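You operate a simulated robot arm through the tools that you are given. There is no shell and no other tool. Be economical: measure what you need, move in short steps, check, and stop when the job is done.

You are at the controls of a simulated robot arm. One attempt, no reset.

Task
Put one of the travel bottles from the top of the packing table on the code card.

The check looks at the end state, three seconds after you hand in, the way a careful person would. Anything else that was tipped, shoved, dropped, spilled or broken makes it a failure.

Robot
A 6-joint arm with a two-finger parallel gripper on a trunk, on a base that drives. Base frame: it is fixed to the floor where the robot stands at the start and does not move with it; the origin is under the middle of the robot, x ahead of it, y to its left, z up. Units: m, degrees, N and s.
With the tool pointing down near the work surface it reaches from about 0.46 to 0.88 m from the robot's upright axis, wherever it stands. Its first joint turns from -115.0 to 115.0 degrees. Places, roughly: code card [0, -1.75, 0.75]. Payload 4.2 kg.
Tool frame: the origin (TCP) lies between the finger pads and is the grasp point; the fingertips stand 0.023 m ahead of it; z points along the fingers, y is the line along which they close. Largest opening 0.094 m; finger width 0.038, thickness 0.01; the body of the gripper, 0.054 by 0.096 m, starts 0.039 m behind the TCP.
Orientation is told as [roll, pitch, yaw] about the base's x, y, z axes, in that order, counted from this pose: with the fingers straight down and closing along the base's y, the tool's x points along the base's -x, its y along +y and its z along -z.

Tools
- The arm moves only by the tool step_arm. Its argument "rows" is text: rows parted by semicolons, each of 7 numbers parted by spaces: the turn, a rotation vector about the tool's x, y, z in degrees, then the shift along the tool's x, y, z in m, then the closure in counts, from 0 (fully open) to 255 (shut). In form: wx wy wz dx dy dz jaw; .... A call has 1 to 12 rows; each row shifts and turns the commanded pose from where the row before left it, along the tool's axes as they then stand. A row lasts 0.2 s, in which the tool goes at most 0.05 m and 8.6 degrees; a call with a longer step from one row to the next is refused whole, and so is a gripper value outside its range. A pose out of reach is approached as far as the arm can. The call stops where the force on the tool passes 40 N (or 10 N more than at its start, if that is more) or the arm is blocked; 0.2 s more then pass. The fingers move at their own pace (about 0.108 m/s each) and stop on an object; they squeeze with about 39 N. The grip force told is the motor's: it shows also when the fingers shut on nothing. Time passes only in rows, and 0.2 s behind the last, so rows that do not move let the fingers close. The reply holds the time, the measured pose of the TCP, the force on the tool along the base axes, the opening and the grip force, in the units named above and with some noise, and new pictures: "pictures" is both (left out), scene, wrist or none.
- Cameras (640 x 400 px; columns grow to the right, rows downward): "scene" is now at [0.2332, 0.154, 1.3003]; the picture's right is [-0.46, -0.89, 0.00], its down [-0.45, 0.23, -0.86] and it looks along [0.76, -0.40, -0.51] (base axes); focal length 262 px, centre (320, 200). "wrist" rides on the gripper at [0.086, 0.016, -0.075] in the tool frame; the picture's right is [-0.18, 0.98, 0.00], its down [-0.58, -0.11, -0.81] and it looks along [-0.79, -0.15, 0.59] (tool axes); focal length 243 px, centre (320, 200). There is no depth. A picture from a camera that has moved, and an enlarged one, comes with that camera's place and axes in the base frame and with its lens.
- raise_lower(by): slides the trunk up (or, below 0, down) by that many m; the arm and the scene camera ride with it, the base frame stays. It gives what a move gives, with no picture.
- roll_base(legs): drives the robot by 1 to 6 legs, each [ahead, turn to the left] in m and degrees, along the robot's own axes; the way and the turn of a leg run together, so that a leg with both is an arc; at most 1.5 m and 180 degrees a leg. The arm and the cameras ride along, it lands a little off, and it stops where it bumps. It gives what a move gives, and a new picture of the scene camera.
- turn_head(pan, tilt): turns the head with the scene camera to pan (to the left, within 80 degrees either way) and tilt (down, from -29 to 69), counted from straight ahead of the robot. It gives what a move gives, and a new picture of the scene camera.
- enlarge(camera, box): a new picture of the part [left, top, right, bottom] of that camera's present view, enlarged. It takes no simulated time.
- job_done(): hands the job in; it is judged then, once.

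Go step by step. Nothing tells you exact positions but the pictures and the camera data: compare them with the known pose of the tool, close in by small moves and look again before you grip or let go. The budget is 120 turns and 170 pictures, counting those below and the enlarged ones. Unless the task says otherwise, let go and move clear before handing in, and close with one line.

The tools are called after "Call:" as name(argument=value, ...) on one line, values as JSON. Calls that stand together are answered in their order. step_arm: Moves the arm, as the interface text tells. Its arguments: {"type":"object","properties":{"rows":{"type":"string"},"pictures":{"type":"string","enum":["both","scene","wrist","none"]}},"required":["rows"]} The other tools are called the same way: raise_lower (by) slides the trunk up or down; roll_base (legs) drives the base; turn_head (pan, tilt) turns the head that bears the scene camera; enlarge (camera, box) takes an enlarged picture of a part of a camera's view; job_done () hands the job in.

At the start:

```text
clock: 0.0
tcp_pos: [0.5985, -0.0719, 1.0864]
ee_rot: [-0.1, 0.0, 0.0]
ft_force: [0.1, 0.2, -0.7]
opening: 0.0939
gripper_force: 0.0
trunk travel left (down, up): [-0.65, 0.34]
robot x, y, heading: [-0.0018, -0.0009, 0.3]
head pan, tilt: [-27.4, 30.6]
```

scene: 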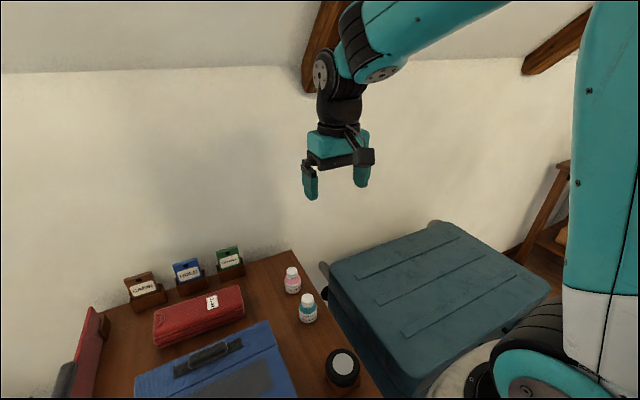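
wrist: 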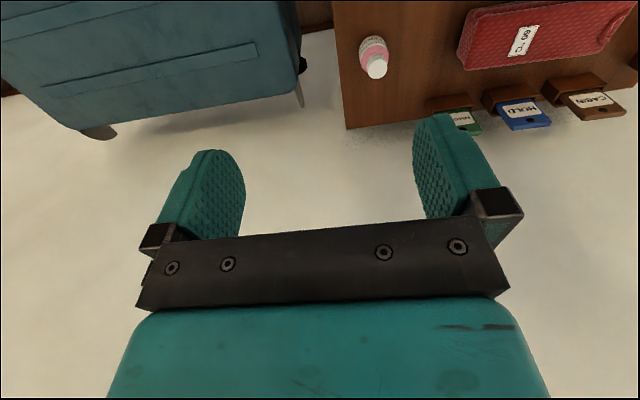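

I see two small bottles (pink and teal label) near the right edge of the table, and a black jar. I'll zoom in, and look right toward the code card.

Call:
enlarge(camera="scene", box=[80, 230, 400, 400])

Call:
turn_head(pan=-80, tilt=25)

Call:
turn_head(pan=0, tilt=45)

```text
2.00 times, centred on (240, 315) of scene
camera zoom: at [0.2332, 0.154, 1.3003], right [-0.46, -0.89, 0.0], down [-0.45, 0.23, -0.86], along [0.76, -0.4, -0.51], focal length 524 px, centre (480, -30)
```

zoom: 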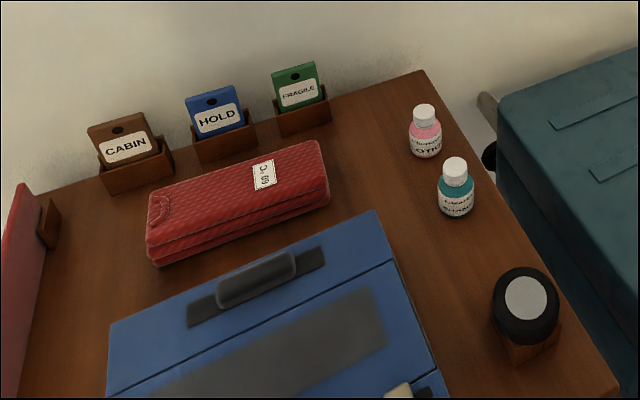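

```text
clock: 1.2
tcp_pos: [0.5999, -0.0711, 1.0864]
ee_rot: [0.0, 0.0, 0.1]
ft_force: [0.4, 0.3, -0.2]
opening: 0.0938
gripper_force: 0.1
trunk travel left (down, up): [-0.65, 0.34]
robot x, y, heading: [0.002, -0.0059, -0.1]
head pan, tilt: [-80.0, 25.0]
camera scene: at [0.1692, 0.1048, 1.3092], right [-0.98, -0.17, 0.0], down [-0.07, 0.42, -0.91], along [0.16, -0.89, -0.42], focal length 262 px, centre (320, 200)
```

scene: 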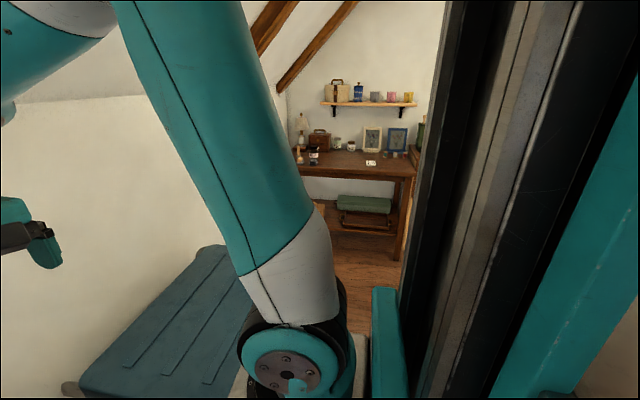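

```text
clock: 2.7
tcp_pos: [0.5986, -0.0713, 1.0863]
ee_rot: [0.0, 0.0, 0.0]
ft_force: [-0.7, -0.2, -1.0]
opening: 0.0942
gripper_force: 0.0
trunk travel left (down, up): [-0.65, 0.34]
robot x, y, heading: [-0.002, 0.0015, -0.0]
head pan, tilt: [0.0, 45.0]
camera scene: at [0.2345, 0.1955, 1.2787], right [0.0, -1.0, 0.0], down [-0.71, 0.0, -0.71], along [0.71, 0.0, -0.71], focal length 262 px, centre (320, 200)
```

scene: 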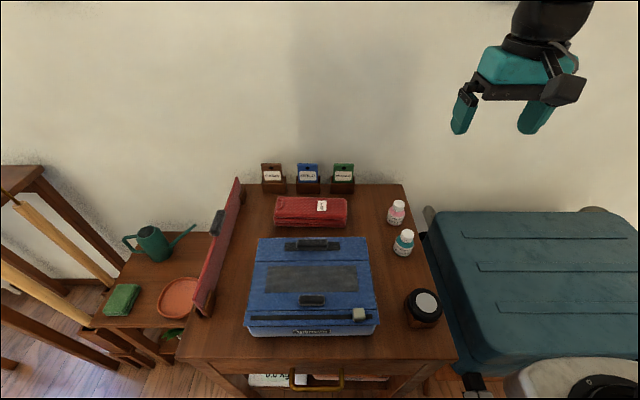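

The teal bottle's base is about (0.60, -0.01) and the pink's about (0.69, -0.01). I'll zoom for details.

Call:
enlarge(camera="scene", box=[340, 180, 460, 255])

Call:
step_arm(rows="0 0 0 0 0.032 0.03 50; 0 0 0 0 0.03 0.03 50; 0 0 0 0 0 0.04 50; 0 0 0 0 0 0.04 50; 0 0 0 0 0 0 50")

```text
5.33 times, centred on (400, 218) of scene
camera zoom: at [0.2345, 0.1955, 1.2787], right [0.0, -1.0, 0.0], down [-0.71, 0.0, -0.71], along [0.71, 0.0, -0.71], focal length 1397 px, centre (-107, 107)
```

zoom: 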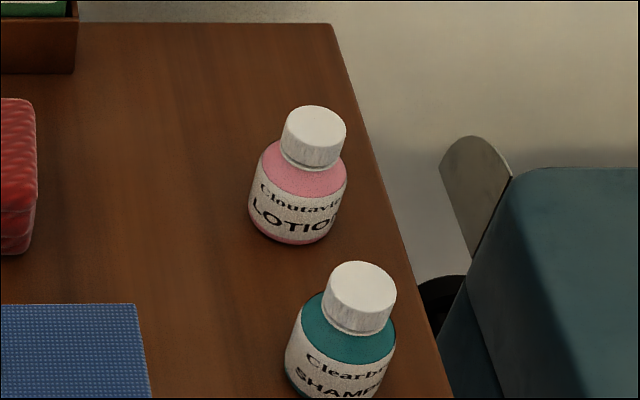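

```text
clock: 3.9
tcp_pos: [0.5993, -0.0073, 0.9463]
ee_rot: [0.0, 0.0, 0.0]
ft_force: [0.2, 1.1, 0.3]
opening: 0.0757
gripper_force: 0.1
trunk travel left (down, up): [-0.65, 0.34]
robot x, y, heading: [0.0009, -0.0021, 0.1]
head pan, tilt: [0.0, 45.0]
camera scene: at [0.2344, 0.1955, 1.2787], right [0.0, -1.0, 0.0], down [-0.71, 0.0, -0.71], along [0.71, 0.0, -0.71], focal length 262 px, centre (320, 200)
camera wrist: at [0.5122, 0.0081, 1.0211], right [0.18, 0.98, 0.0], down [0.58, -0.11, 0.81], along [0.79, -0.15, -0.59], focal length 243 px, centre (320, 200)
```

scene: 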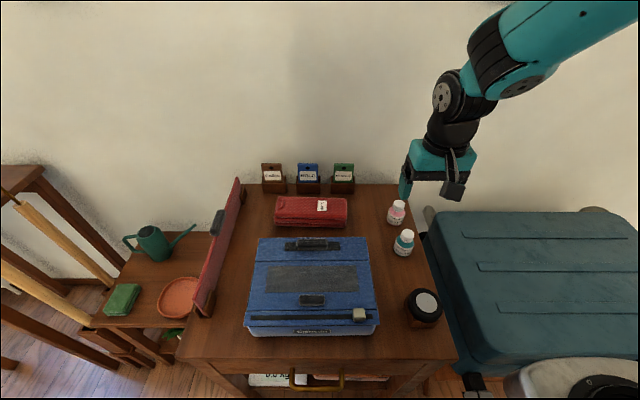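
wrist: 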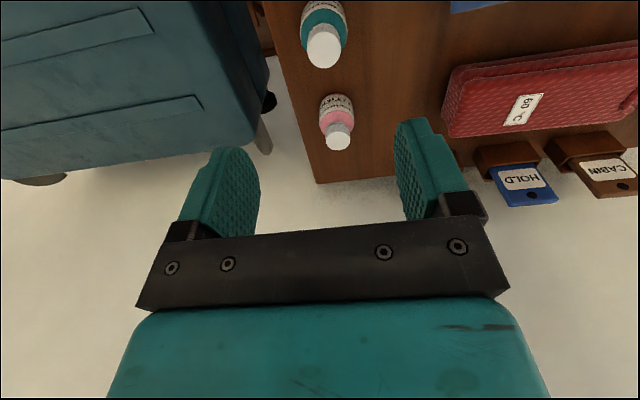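

Teal bottle is nearly under the gripper, centre about (0.596, -0.004), cap top about z = 0.81. I descend part way and look.

Call:
step_arm(rows="0 0 0 0.002 0.003 0.04 30; 0 0 0 0 0 0.04 30; 0 0 0 0 0 0.01 30; 0 0 0 0 0 0 30")

Call:
enlarge(camera="scene", box=[340, 180, 500, 280])

```text
clock: 4.9
tcp_pos: [0.5969, -0.0056, 0.8558]
ee_rot: [0.0, 0.0, -0.1]
ft_force: [0.4, -0.2, -1.3]
opening: 0.0828
gripper_force: 0.1
trunk travel left (down, up): [-0.65, 0.34]
robot x, y, heading: [-0.0002, 0.002, 0.0]
head pan, tilt: [0.0, 45.0]
camera scene: at [0.2345, 0.1955, 1.2787], right [0.0, -1.0, 0.0], down [-0.71, 0.0, -0.71], along [0.71, 0.0, -0.71], focal length 262 px, centre (320, 200)
camera wrist: at [0.5103, 0.0099, 0.9313], right [0.18, 0.98, 0.0], down [0.58, -0.11, 0.81], along [0.79, -0.15, -0.59], focal length 243 px, centre (320, 200)
```

scene: 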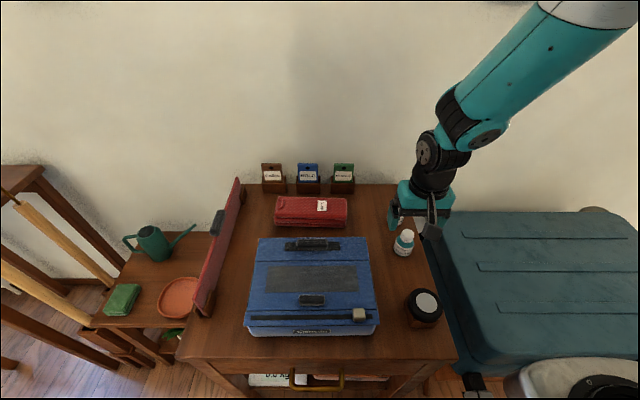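
wrist: 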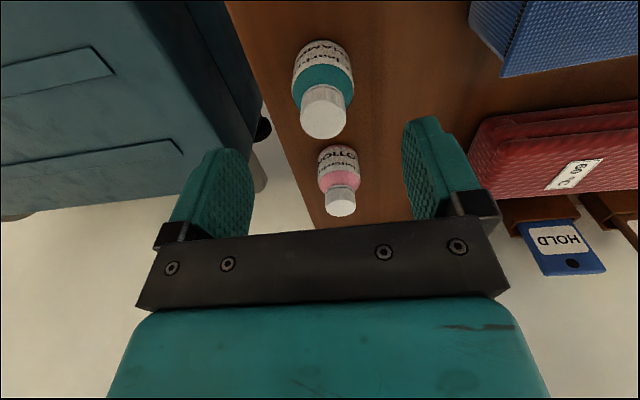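

```text
4.00 times, centred on (420, 230) of scene
camera zoom: at [0.2345, 0.1955, 1.2787], right [0.0, -1.0, 0.0], down [-0.71, 0.0, -0.71], along [0.71, 0.0, -0.71], focal length 1048 px, centre (-80, 80)
```

zoom: 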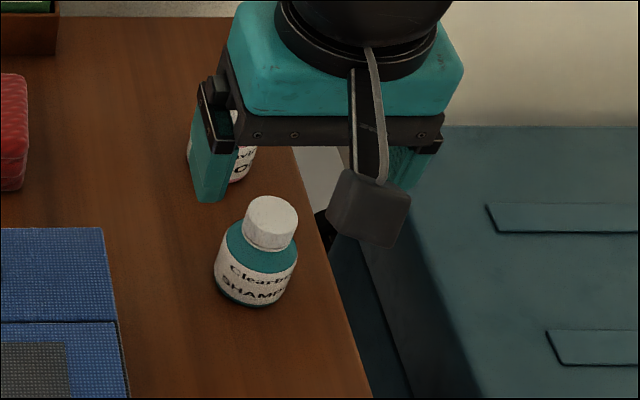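

Alignment agrees; descending around the bottle.

Call:
step_arm(rows="0 0 0 -0.001 0.002 0.03 30; 0 0 0 0 0 0.03 30; 0 0 0 0 0 0.012 30; 0 0 0 0 0 0 30")

Call:
enlarge(camera="scene", box=[340, 180, 500, 280])

```text
clock: 5.9
tcp_pos: [0.5999, -0.0052, 0.7841]
ee_rot: [0.0, 0.0, 0.1]
ft_force: [-0.6, 0.9, -0.2]
opening: 0.083
gripper_force: 0.0
trunk travel left (down, up): [-0.65, 0.34]
robot x, y, heading: [-0.0033, 0.0031, 0.0]
head pan, tilt: [0.0, 45.0]
camera scene: at [0.2345, 0.1955, 1.2787], right [0.0, -1.0, 0.0], down [-0.71, 0.0, -0.71], along [0.71, 0.0, -0.71], focal length 262 px, centre (320, 200)
camera wrist: at [0.5117, 0.0118, 0.8588], right [0.18, 0.98, 0.0], down [0.58, -0.11, 0.81], along [0.79, -0.15, -0.59], focal length 243 px, centre (320, 200)
```

scene: 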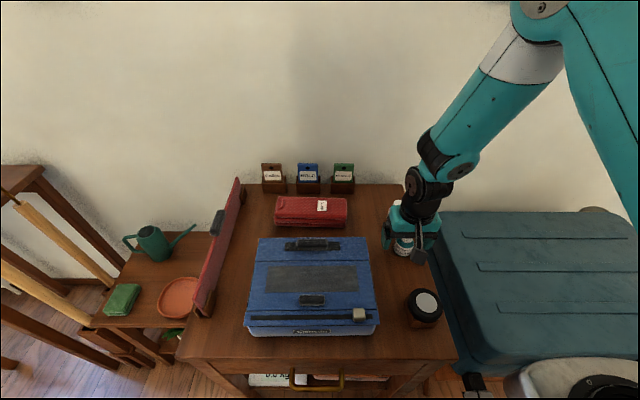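
wrist: 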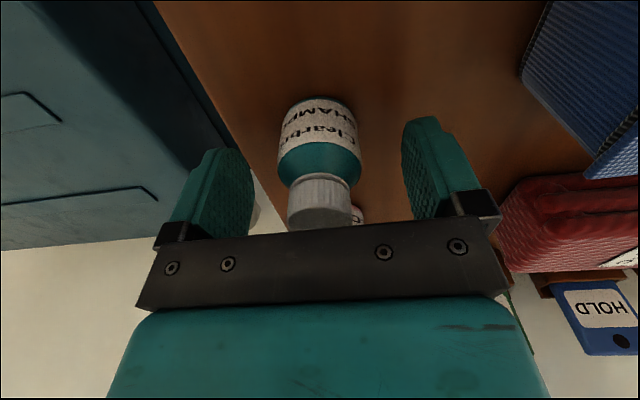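

```text
4.00 times, centred on (420, 230) of scene
camera zoom: at [0.2345, 0.1955, 1.2787], right [0.0, -1.0, 0.0], down [-0.71, 0.0, -0.71], along [0.71, 0.0, -0.71], focal length 1048 px, centre (-80, 80)
```

zoom: 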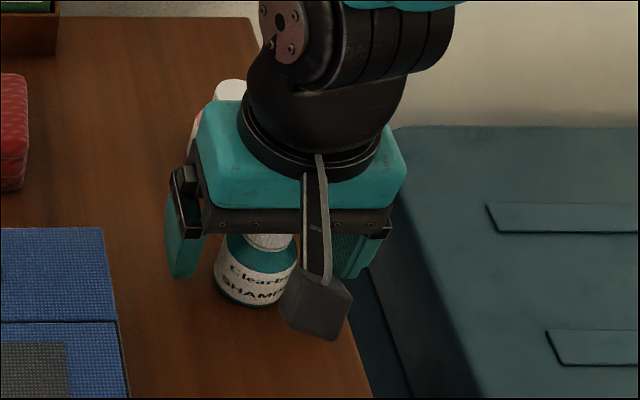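

The bottle sits between the fingers. Lower 6 mm and close.

Call:
step_arm(rows="0 0 0 0 0 0.006 30; 0 0 0 0 0 0 100; 0 0 0 0 0 0 140; 0 0 0 0 0 0 200; 0 0 0 0 0 0 255")

```text
clock: 7.1
tcp_pos: [0.5977, -0.0042, 0.7776]
ee_rot: [0.0, 0.0, 0.1]
ft_force: [0.3, 0.6, -0.3]
opening: 0.0404
gripper_force: 39.4
trunk travel left (down, up): [-0.65, 0.34]
robot x, y, heading: [0.003, -0.0018, 0.2]
head pan, tilt: [0.0, 45.0]
camera scene: at [0.2345, 0.1956, 1.2787], right [0.0, -1.0, 0.0], down [-0.71, 0.0, -0.71], along [0.71, 0.0, -0.71], focal length 262 px, centre (320, 200)
camera wrist: at [0.5117, 0.0114, 0.8542], right [0.18, 0.98, 0.0], down [0.58, -0.11, 0.81], along [0.79, -0.15, -0.59], focal length 243 px, centre (320, 200)
```

scene: 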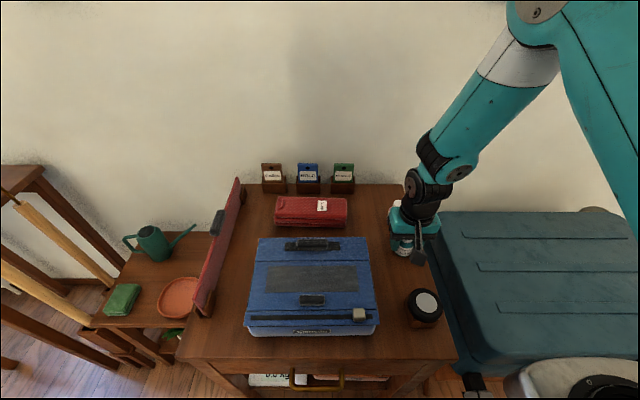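
wrist: 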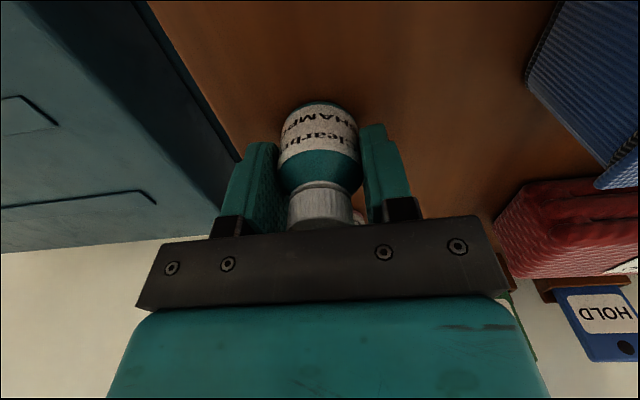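

Gripped at 40 mm. Lift straight up.

Call:
step_arm(rows="0 0 0 0 0 -0.02 255; 0 0 0 0 0 -0.03 255; 0 0 0 0 0 -0.04 255; 0 0 0 0 0 -0.04 255; 0 0 0 0 0 -0.04 255; 0 0 0 0 0 -0.04 255; 0 0 0 0 0 -0.04 255; 0 0 0 0 0 0 255")

Call:
turn_head(pan=-80, tilt=20)

Call:
enlarge(camera="scene", box=[270, 60, 430, 260])

```text
clock: 8.9
tcp_pos: [0.5969, -0.0034, 1.0263]
ee_rot: [0.1, 0.0, 0.0]
ft_force: [0.3, -0.3, -1.6]
opening: 0.0408
gripper_force: 39.4
trunk travel left (down, up): [-0.65, 0.34]
robot x, y, heading: [-0.0007, -0.0005, -0.1]
head pan, tilt: [0.0, 45.0]
camera scene: at [0.2346, 0.1955, 1.2786], right [0.0, -1.0, 0.0], down [-0.71, 0.0, -0.71], along [0.71, 0.0, -0.71], focal length 262 px, centre (320, 200)
camera wrist: at [0.5101, 0.0139, 1.1025], right [0.18, 0.98, 0.0], down [0.58, -0.11, 0.81], along [0.79, -0.15, -0.59], focal length 243 px, centre (320, 200)
```

scene: 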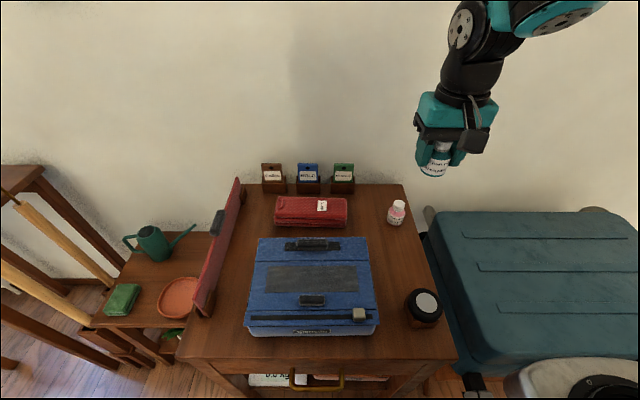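
wrist: 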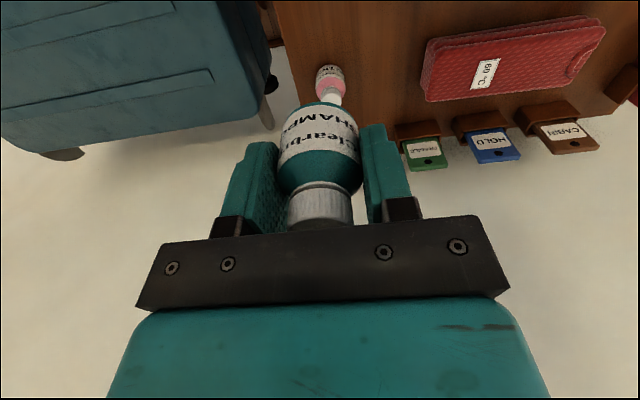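

```text
clock: 10.5
tcp_pos: [0.597, -0.003, 1.0275]
ee_rot: [0.0, -0.1, 0.0]
ft_force: [-0.4, 0.4, -1.2]
opening: 0.0408
gripper_force: 38.8
trunk travel left (down, up): [-0.65, 0.34]
robot x, y, heading: [-0.0002, 0.0001, -0.2]
head pan, tilt: [-80.0, 20.0]
camera scene: at [0.1694, 0.1038, 1.3173], right [-0.98, -0.17, 0.0], down [-0.06, 0.34, -0.94], along [0.16, -0.93, -0.34], focal length 262 px, centre (320, 200)
```

scene: 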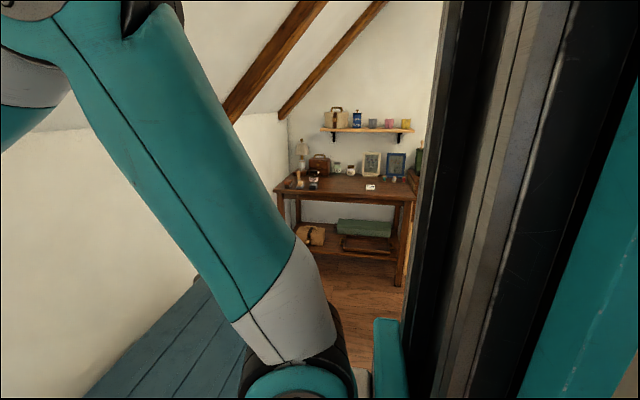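

```text
2.00 times, centred on (350, 160) of scene
camera zoom: at [0.1694, 0.1038, 1.3173], right [-0.98, -0.17, 0.0], down [-0.06, 0.34, -0.94], along [0.16, -0.93, -0.34], focal length 524 px, centre (260, 280)
```

zoom: 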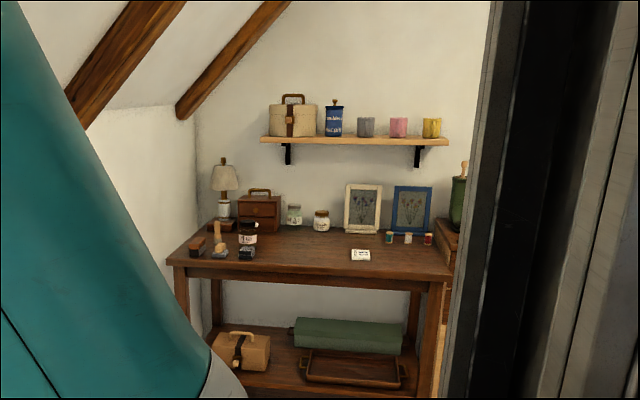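

The code card is on the far desk, behind the robot's right. I'll turn right about 90° with the bottle held high and look at the floor path.

Call:
roll_base(legs=[[0, -90]])

Call:
turn_head(pan=0, tilt=30)

```text
clock: 12.6
tcp_pos: [0.5128, -0.2994, 1.0267]
ee_rot: [0.0, 0.1, -30.1]
ft_force: [0.3, -0.1, -0.4]
opening: 0.0408
gripper_force: 39.4
trunk travel left (down, up): [-0.65, 0.34]
robot x, y, heading: [-0.0035, 0.0055, -30.0]
head pan, tilt: [-80.0, 20.0]
stopped in leg 1: the robot was blocked; the commanded pose is now the measured one
camera scene: at [0.196, 0.0083, 1.3173], right [-0.94, 0.34, 0.0], down [0.12, 0.32, -0.94], along [-0.32, -0.88, -0.34], focal length 262 px, centre (320, 200)
```

scene: 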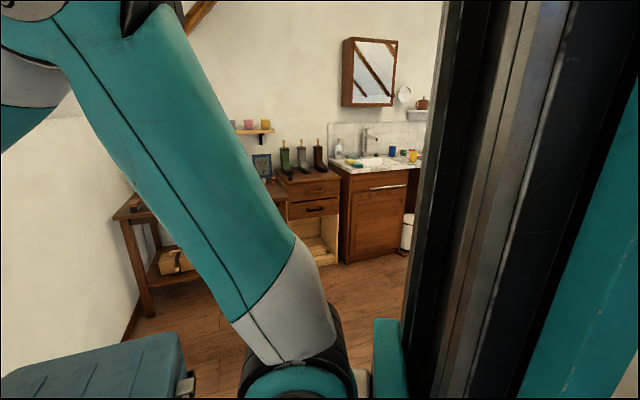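

```text
clock: 14.1
tcp_pos: [0.5126, -0.2985, 1.0267]
ee_rot: [0.0, 0.1, -30.0]
ft_force: [0.2, -0.8, -1.2]
opening: 0.0406
gripper_force: 39.0
trunk travel left (down, up): [-0.65, 0.34]
robot x, y, heading: [-0.006, 0.0037, -29.8]
head pan, tilt: [0.0, 30.0]
camera scene: at [0.306, 0.0509, 1.3013], right [-0.5, -0.87, 0.0], down [-0.43, 0.25, -0.87], along [0.75, -0.43, -0.5], focal length 262 px, centre (320, 200)
```

scene: 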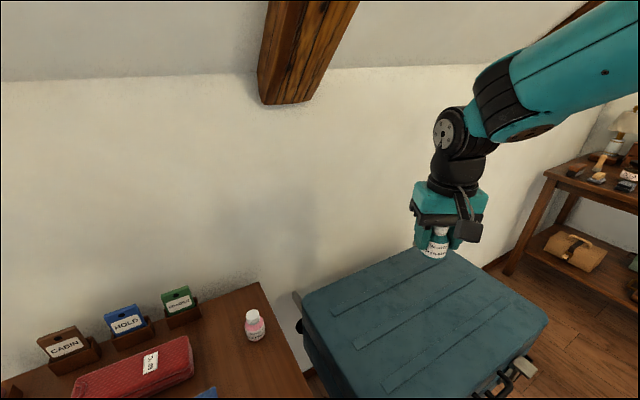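

The base bumped something at -30°. Let me look down to check what, before backing off.

Call:
turn_head(pan=0, tilt=69)

Call:
turn_head(pan=60, tilt=55)

```text
clock: 15.2
tcp_pos: [0.5121, -0.2987, 1.026]
ee_rot: [0.0, 0.0, -30.0]
ft_force: [0.7, 0.4, 0.9]
opening: 0.0406
gripper_force: 38.5
trunk travel left (down, up): [-0.65, 0.34]
robot x, y, heading: [-0.0028, 0.0044, -29.6]
head pan, tilt: [0.0, 68.8]
camera scene: at [0.2762, 0.0681, 1.2499], right [-0.5, -0.87, 0.0], down [-0.81, 0.46, -0.36], along [0.32, -0.18, -0.93], focal length 262 px, centre (320, 200)
```

scene: 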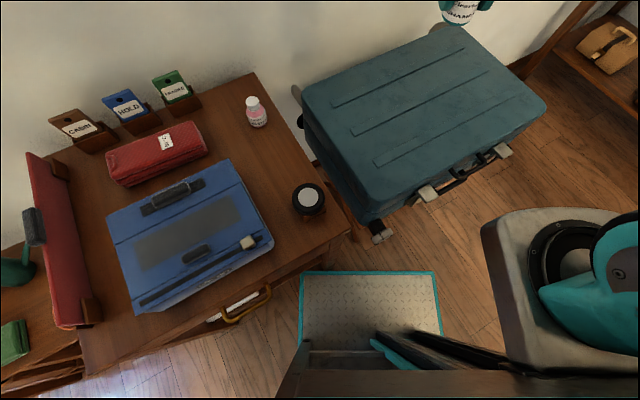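

```text
clock: 16.5
tcp_pos: [0.5134, -0.2981, 1.026]
ee_rot: [-0.1, 0.0, -29.9]
ft_force: [0.4, 0.2, -1.4]
opening: 0.0404
gripper_force: 39.3
trunk travel left (down, up): [-0.65, 0.34]
robot x, y, heading: [-0.0006, -0.0001, -30.0]
head pan, tilt: [60.0, 55.0]
camera scene: at [0.29, 0.1321, 1.2652], right [0.5, -0.86, 0.0], down [-0.71, -0.41, -0.57], along [0.5, 0.29, -0.82], focal length 262 px, centre (320, 200)
```

scene: 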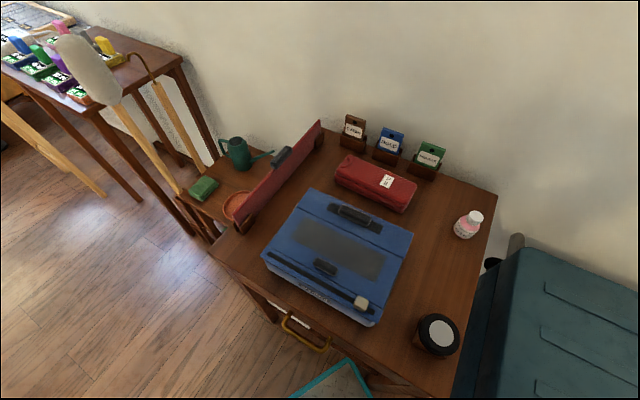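

The base's front plate touched the table's right front leg; nothing moved. I back up, then turn.

Call:
roll_base(legs=[[-0.3, 0]])

Call:
turn_head(pan=-80, tilt=30)

```text
clock: 18.5
tcp_pos: [0.2465, -0.1479, 1.0279]
ee_rot: [0.0, 0.1, -30.2]
ft_force: [0.3, 0.4, -0.9]
opening: 0.0402
gripper_force: 39.1
trunk travel left (down, up): [-0.65, 0.34]
robot x, y, heading: [-0.2682, 0.1557, -30.1]
head pan, tilt: [60.0, 55.0]
camera scene: at [0.0243, 0.2844, 1.2653], right [0.5, -0.87, 0.0], down [-0.71, -0.41, -0.57], along [0.5, 0.29, -0.82], focal length 262 px, centre (320, 200)
```

scene: 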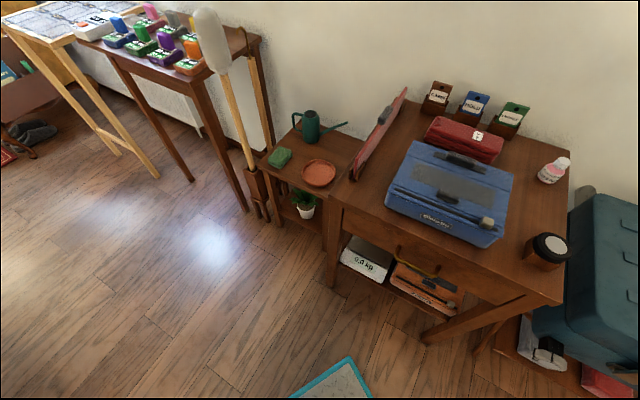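

```text
clock: 20.8
tcp_pos: [0.2459, -0.147, 1.0265]
ee_rot: [0.0, 0.0, -30.2]
ft_force: [0.0, 0.5, -0.6]
opening: 0.0406
gripper_force: 39.2
trunk travel left (down, up): [-0.65, 0.34]
robot x, y, heading: [-0.2678, 0.1528, -30.0]
head pan, tilt: [-80.0, 30.0]
camera scene: at [-0.069, 0.1634, 1.3013], right [-0.94, 0.34, 0.0], down [0.17, 0.47, -0.87], along [-0.3, -0.81, -0.5], focal length 262 px, centre (320, 200)
```

scene: 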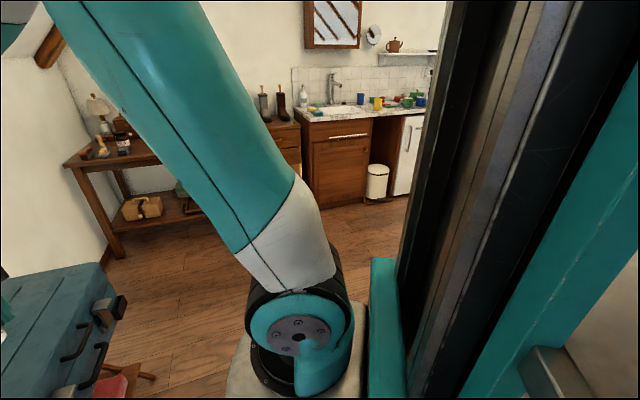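

Clear floor ahead. Turn the remaining 60° to the right and look ahead.

Call:
roll_base(legs=[[0, -60]])

Call:
turn_head(pan=0, tilt=35)

```text
clock: 23.8
tcp_pos: [-0.2751, -0.4428, 1.0263]
ee_rot: [0.0, 0.0, -90.5]
ft_force: [-0.3, 0.9, -0.9]
opening: 0.0407
gripper_force: 39.3
trunk travel left (down, up): [-0.65, 0.34]
robot x, y, heading: [-0.2657, 0.1531, -90.4]
head pan, tilt: [-80.0, 30.0]
camera scene: at [-0.1622, -0.0126, 1.3013], right [-0.17, 0.99, 0.0], down [0.49, 0.08, -0.87], along [-0.85, -0.15, -0.5], focal length 262 px, centre (320, 200)
```

scene: 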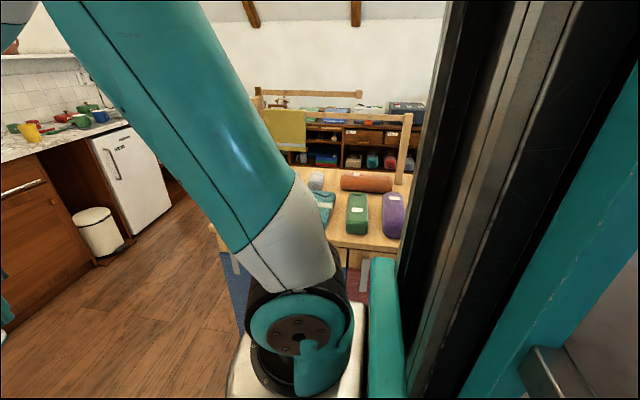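

```text
clock: 25.4
tcp_pos: [-0.2749, -0.4422, 1.0267]
ee_rot: [0.0, 0.0, -90.5]
ft_force: [-1.2, -0.3, -0.3]
opening: 0.0405
gripper_force: 38.8
trunk travel left (down, up): [-0.65, 0.34]
robot x, y, heading: [-0.2665, 0.1558, -90.3]
head pan, tilt: [0.0, 35.0]
camera scene: at [-0.0735, -0.0854, 1.2935], right [-1.0, 0.01, 0.0], down [0.0, 0.57, -0.82], along [0.0, -0.82, -0.57], focal length 262 px, centre (320, 200)
```

scene: 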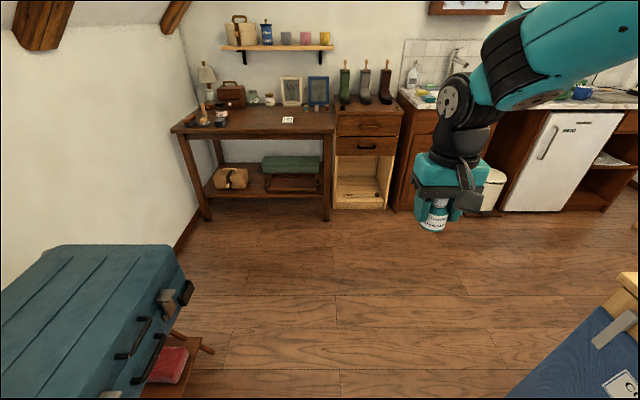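

The card is at about (0.13, -1.78); desk front edge at y = -1.53. I drive diagonally clear of the suitcase to about (0.03, -1.02), then square up.

Call:
roll_base(legs=[[0, 14], [1.2, 0], [0, -14]])

Call:
turn_head(pan=0, tilt=45)

```text
clock: 33.0
tcp_pos: [-0.0075, -1.5859, 1.0265]
ee_rot: [0.0, 0.0, -91.0]
ft_force: [-0.5, -0.2, -0.9]
opening: 0.0408
gripper_force: 38.8
trunk travel left (down, up): [-0.65, 0.34]
robot x, y, heading: [0.0051, -0.9915, -90.9]
head pan, tilt: [0.0, 35.0]
camera scene: at [0.1984, -1.2318, 1.2935], right [-1.0, 0.02, 0.0], down [0.01, 0.57, -0.82], along [-0.01, -0.82, -0.57], focal length 262 px, centre (320, 200)
```

scene: 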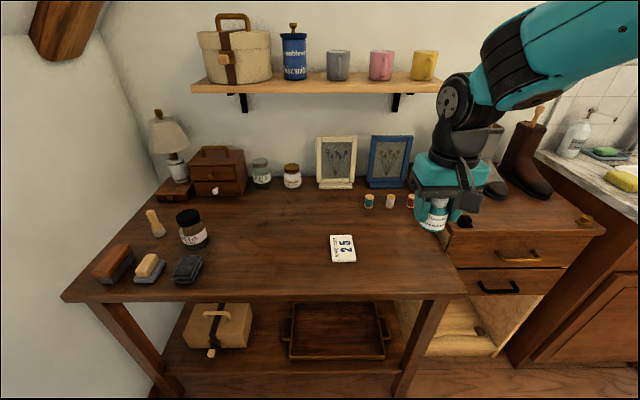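

```text
clock: 33.8
tcp_pos: [-0.0062, -1.5854, 1.0268]
ee_rot: [0.0, -0.1, -91.0]
ft_force: [-0.3, 0.5, 0.0]
opening: 0.0405
gripper_force: 38.8
trunk travel left (down, up): [-0.65, 0.34]
robot x, y, heading: [0.0057, -0.9917, -90.7]
head pan, tilt: [0.0, 45.0]
camera scene: at [0.1986, -1.2251, 1.2787], right [-1.0, 0.02, 0.0], down [0.01, 0.71, -0.71], along [-0.01, -0.71, -0.71], focal length 262 px, centre (320, 200)
```

scene: 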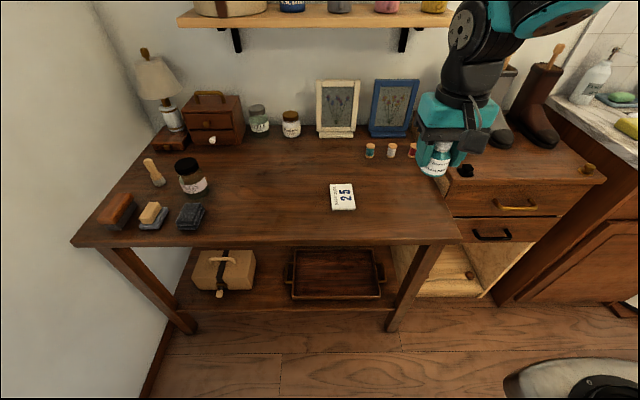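

The card is at about (0.127, -1.773). Enlarge it, and move forward 8 cm for comfortable reach.

Call:
enlarge(camera="scene", box=[290, 130, 450, 230])

Call:
roll_base(legs=[[0.08, 0]])

Call:
enlarge(camera="scene", box=[280, 100, 440, 200])

```text
4.00 times, centred on (370, 180) of scene
camera zoom: at [0.1986, -1.2251, 1.2787], right [-1.0, 0.02, 0.0], down [0.01, 0.71, -0.71], along [-0.01, -0.71, -0.71], focal length 1048 px, centre (120, 280)
```

zoom: 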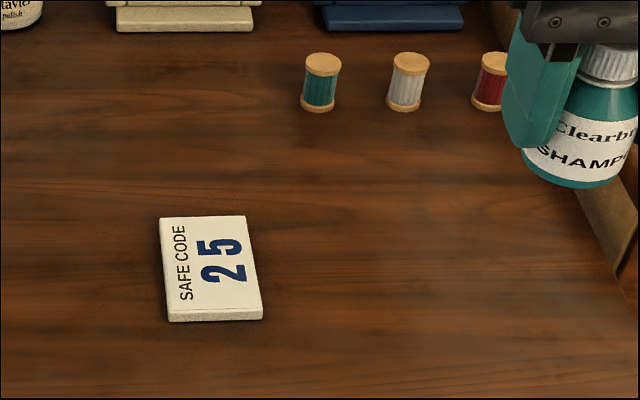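

```text
clock: 34.8
tcp_pos: [-0.0079, -1.6633, 1.0271]
ee_rot: [0.1, -0.1, -91.0]
ft_force: [0.0, -0.5, 0.2]
opening: 0.0405
gripper_force: 39.3
trunk travel left (down, up): [-0.65, 0.34]
robot x, y, heading: [0.0068, -1.0671, -90.7]
head pan, tilt: [0.0, 45.0]
camera scene: at [0.1972, -1.3024, 1.2787], right [-1.0, 0.02, 0.0], down [0.01, 0.71, -0.71], along [-0.01, -0.71, -0.71], focal length 262 px, centre (320, 200)
```

scene: 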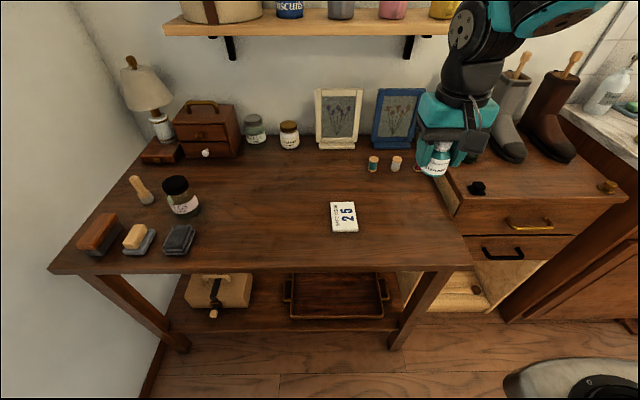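

```text
4.00 times, centred on (360, 150) of scene
camera zoom: at [0.1972, -1.3024, 1.2787], right [-1.0, 0.02, 0.0], down [0.01, 0.71, -0.71], along [-0.01, -0.71, -0.71], focal length 1048 px, centre (160, 400)
```

zoom: 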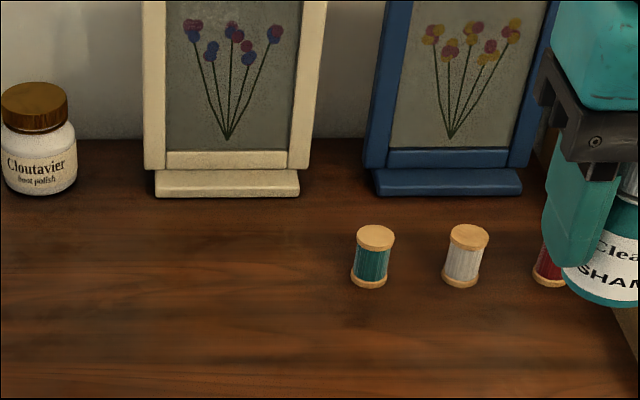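

Card top centre ≈ (0.126, -1.771), about 6.5 × 10 cm. I move above it at height and begin descending.

Call:
step_arm(rows="0 0 0 -0.0264 0.034 0 255; 0 0 0 -0.0264 0.034 0 255; 0 0 0 -0.0264 0.034 0 255; 0 0 0 -0.0264 0.034 0 255; 0 0 0 0 0 0.04 255; 0 0 0 0 0 0.04 255; 0 0 0 0 0 0.04 255; 0 0 0 0 0 0.04 255; 0 0 0 0 0 0.03 255; 0 0 0 0 0 0 255")

Call:
enlarge(camera="scene", box=[260, 150, 420, 250])

```text
clock: 37.0
tcp_pos: [0.1243, -1.7695, 0.8376]
ee_rot: [0.0, 0.1, -90.9]
ft_force: [-0.2, -0.4, 0.1]
opening: 0.0405
gripper_force: 39.1
trunk travel left (down, up): [-0.65, 0.34]
robot x, y, heading: [0.0063, -1.0643, -91.0]
head pan, tilt: [0.0, 45.0]
camera scene: at [0.1972, -1.3023, 1.2787], right [-1.0, 0.02, 0.0], down [0.01, 0.71, -0.71], along [-0.01, -0.71, -0.71], focal length 262 px, centre (320, 200)
camera wrist: at [0.1416, -1.6842, 0.9137], right [0.98, -0.2, 0.0], down [-0.12, -0.58, 0.81], along [-0.16, -0.79, -0.59], focal length 243 px, centre (320, 200)
```

scene: 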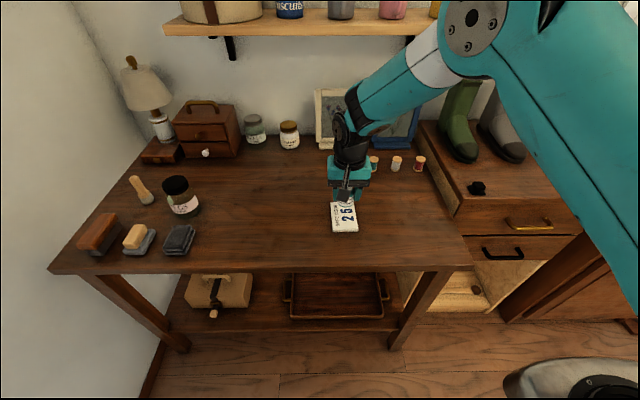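
wrist: 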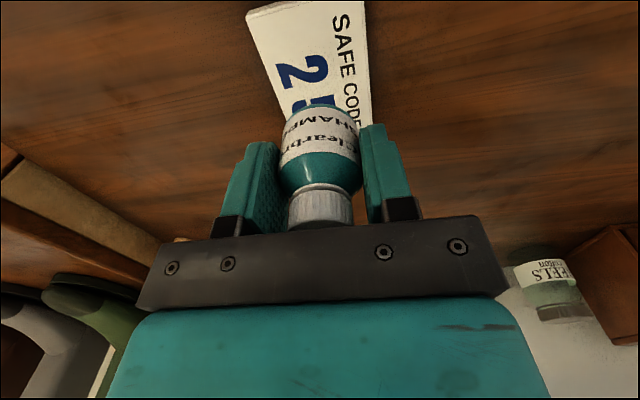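

```text
4.00 times, centred on (340, 200) of scene
camera zoom: at [0.1972, -1.3023, 1.2787], right [-1.0, 0.02, 0.0], down [0.01, 0.71, -0.71], along [-0.01, -0.71, -0.71], focal length 1048 px, centre (240, 200)
```

zoom: 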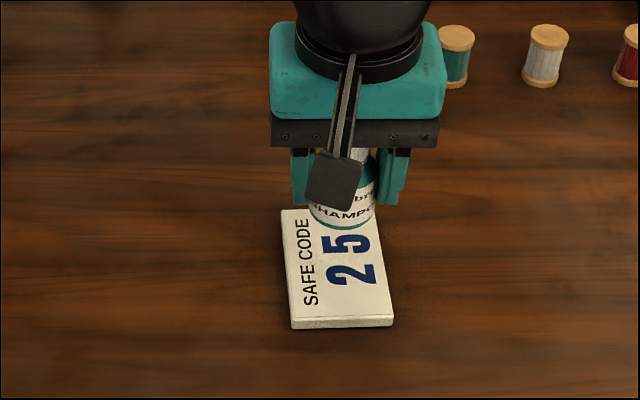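

Well aligned with the card centre (0.127, -1.769). Descend to just above contact.

Call:
step_arm(rows="0 0 0 0 0.002 0.02 255; 0 0 0 0 0 0.015 255; 0 0 0 0 0 0.008 255; 0 0 0 0 0 0 255")

Call:
enlarge(camera="scene", box=[300, 170, 380, 240])

```text
clock: 38.0
tcp_pos: [0.1285, -1.7703, 0.7928]
ee_rot: [0.0, 0.0, -91.0]
ft_force: [-0.4, 0.2, -1.2]
opening: 0.0405
gripper_force: 38.9
trunk travel left (down, up): [-0.65, 0.34]
robot x, y, heading: [0.0046, -1.0643, -90.8]
head pan, tilt: [0.0, 45.0]
camera scene: at [0.1972, -1.3023, 1.2787], right [-1.0, 0.02, 0.0], down [0.01, 0.71, -0.71], along [-0.01, -0.71, -0.71], focal length 262 px, centre (320, 200)
camera wrist: at [0.1452, -1.6846, 0.869], right [0.98, -0.2, 0.0], down [-0.12, -0.58, 0.81], along [-0.16, -0.79, -0.59], focal length 243 px, centre (320, 200)
```

scene: 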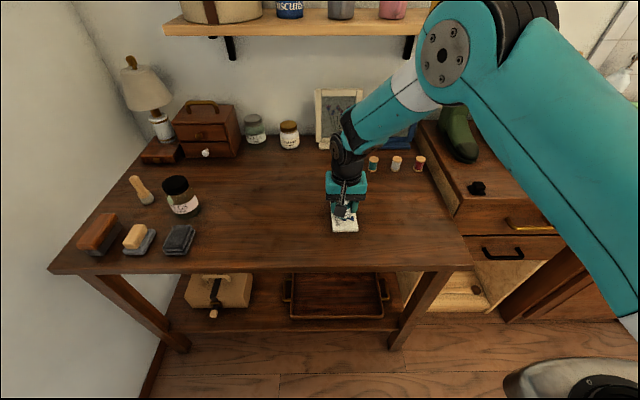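
wrist: 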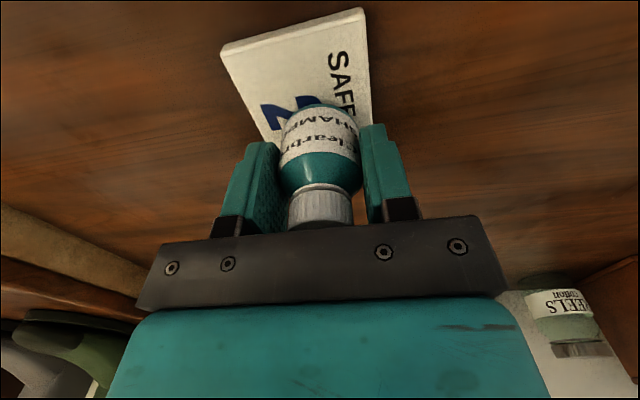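

```text
5.71 times, centred on (340, 205) of scene
camera zoom: at [0.1972, -1.3023, 1.2787], right [-1.0, 0.02, 0.0], down [0.01, 0.71, -0.71], along [-0.01, -0.71, -0.71], focal length 1497 px, centre (206, 171)
```

zoom: 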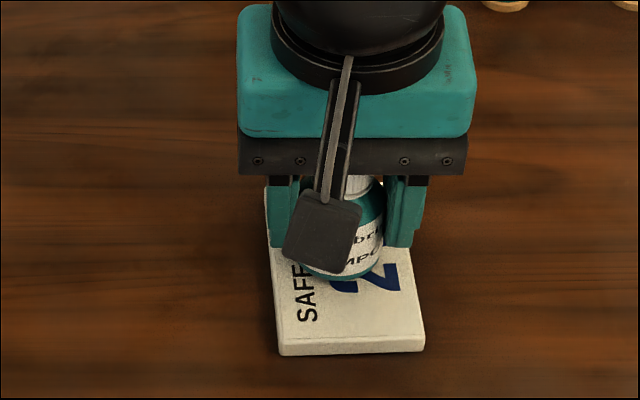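

Bottle hovers just over the card. Lowering in millimetre steps to feel contact.

Call:
step_arm(rows="0 0 0 0 0 0.002 255; 0 0 0 0 0 0.002 255; 0 0 0 0 0 0 255", pictures="none")

Call:
step_arm(rows="0 0 0 0 0 0.001 255; 0 0 0 0 0 0.001 255; 0 0 0 0 0 0 255", pictures="none")

```text
clock: 38.8
tcp_pos: [0.1288, -1.7717, 0.7888]
ee_rot: [0.0, 0.0, -91.0]
ft_force: [-0.5, 0.2, 3.1]
opening: 0.0403
gripper_force: 38.9
trunk travel left (down, up): [-0.65, 0.34]
robot x, y, heading: [0.0082, -1.0664, -91.1]
head pan, tilt: [0.0, 45.0]
```

```text
clock: 39.6
tcp_pos: [0.1294, -1.7714, 0.7893]
ee_rot: [0.0, -0.1, -91.1]
ft_force: [-2.7, 3.3, 18.7]
opening: 0.0401
gripper_force: 38.6
trunk travel left (down, up): [-0.65, 0.34]
robot x, y, heading: [0.0068, -1.0657, -90.9]
head pan, tilt: [0.0, 45.0]
```

Contact is made (force 19 N up), so I back off 2 mm to relieve it and open slowly.

Call:
step_arm(rows="0 0 0 0 0 -0.0017 255; 0 0 0 0 0 0 255", pictures="none")

Call:
step_arm(rows="0 0 0 0 0 0 140; 0 0 0 0 0 0 120; 0 0 0 0 0 0 90; 0 0 0 0 0 0 60; 0 0 0 0 0 0 40; 0 0 0 0 0 0 40")

```text
clock: 40.2
tcp_pos: [0.1283, -1.7712, 0.7886]
ee_rot: [0.0, -0.1, -91.0]
ft_force: [0.6, -3.4, 12.3]
opening: 0.0406
gripper_force: 39.0
trunk travel left (down, up): [-0.65, 0.34]
robot x, y, heading: [0.0029, -1.0679, -90.7]
head pan, tilt: [0.0, 45.0]
```

```text
clock: 41.6
tcp_pos: [0.1278, -1.7712, 0.7896]
ee_rot: [0.0, -0.1, -91.0]
ft_force: [-1.0, 0.5, -0.7]
opening: 0.079
gripper_force: 0.1
trunk travel left (down, up): [-0.65, 0.34]
robot x, y, heading: [0.0069, -1.0665, -91.2]
head pan, tilt: [0.0, 45.0]
camera scene: at [0.1972, -1.3023, 1.2787], right [-1.0, 0.02, 0.0], down [0.01, 0.71, -0.71], along [-0.01, -0.71, -0.71], focal length 262 px, centre (320, 200)
camera wrist: at [0.1457, -1.6847, 0.8647], right [0.98, -0.2, 0.0], down [-0.12, -0.58, 0.81], along [-0.16, -0.79, -0.59], focal length 243 px, centre (320, 200)
```

scene: 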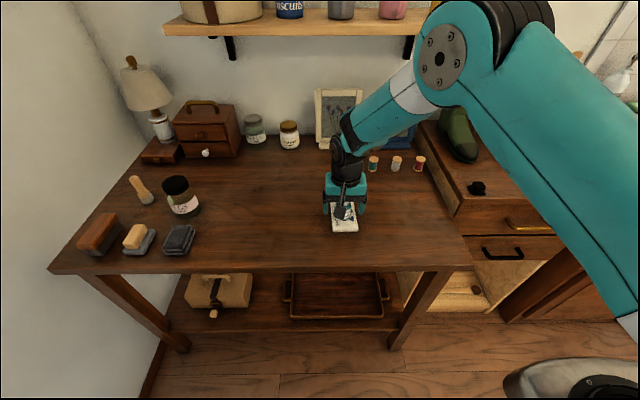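
wrist: 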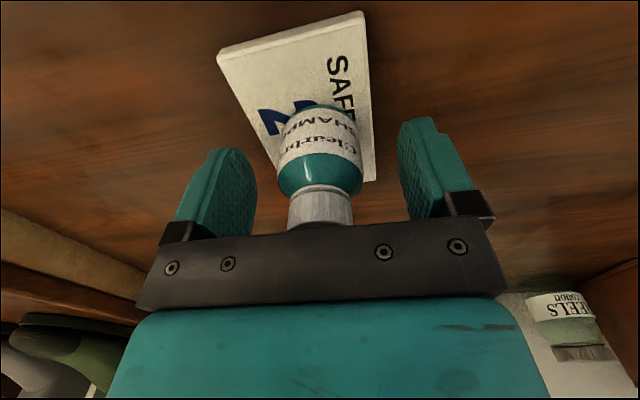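

The bottle stands free on the card. Raise the arm straight up and check.

Call:
step_arm(rows="0 0 0 0 0 -0.02 40; 0 0 0 0 0 -0.03 40; 0 0 0 0 0 -0.04 40; 0 0 0 0 0 -0.04 40; 0 0 0 0 0 -0.04 40; 0 0 0 0 0 -0.04 40; 0 0 0 0 0 0 40")

Call:
enlarge(camera="scene", box=[280, 150, 420, 240])

```text
clock: 43.2
tcp_pos: [0.1299, -1.7717, 1.0026]
ee_rot: [0.0, 0.1, -91.0]
ft_force: [-0.2, 0.5, 0.3]
opening: 0.0792
gripper_force: 0.1
trunk travel left (down, up): [-0.65, 0.34]
robot x, y, heading: [0.0059, -1.0669, -91.2]
head pan, tilt: [0.0, 45.0]
camera scene: at [0.1972, -1.3023, 1.2786], right [-1.0, 0.02, 0.0], down [0.01, 0.71, -0.71], along [-0.01, -0.71, -0.71], focal length 262 px, centre (320, 200)
camera wrist: at [0.1466, -1.6858, 1.0772], right [0.98, -0.2, 0.0], down [-0.12, -0.58, 0.81], along [-0.16, -0.79, -0.59], focal length 243 px, centre (320, 200)
```

scene: 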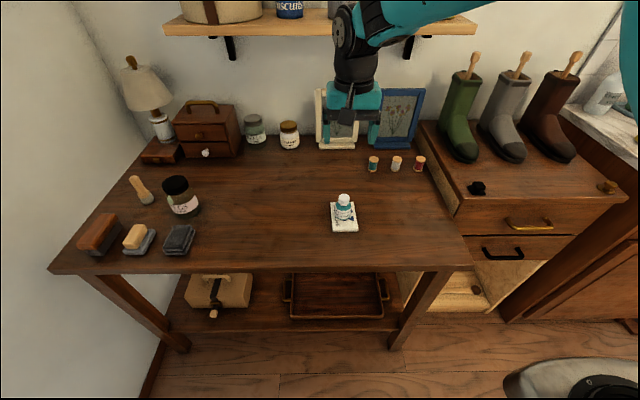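
wrist: 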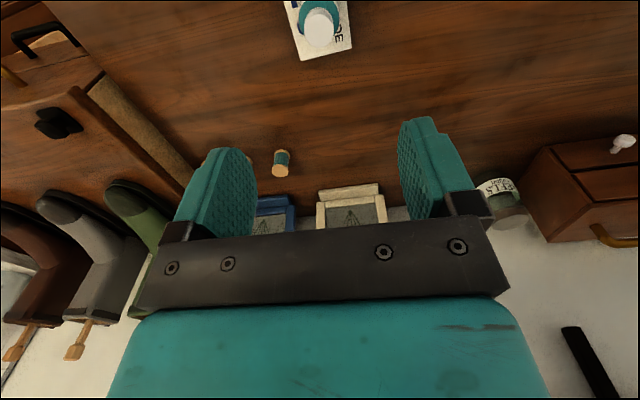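

```text
4.44 times, centred on (350, 195) of scene
camera zoom: at [0.1972, -1.3023, 1.2786], right [-1.0, 0.02, 0.0], down [0.01, 0.71, -0.71], along [-0.01, -0.71, -0.71], focal length 1164 px, centre (187, 222)
```

zoom: 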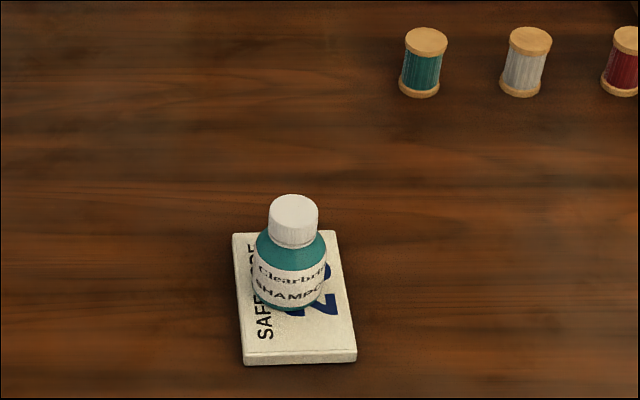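

The shampoo bottle stands upright on the code card, fully supported, and nothing else on the desk has moved. The gripper is clear, so I'm handing in.

Call:
job_done()

```text
The job is handed in.
```

The teal shampoo bottle from the packing table is standing upright on the code card, and the gripper is open and clear of it. While turning, the robot's base bumped the packing table's front leg. Pictures taken afterwards showed nothing on the table tipped or moved.
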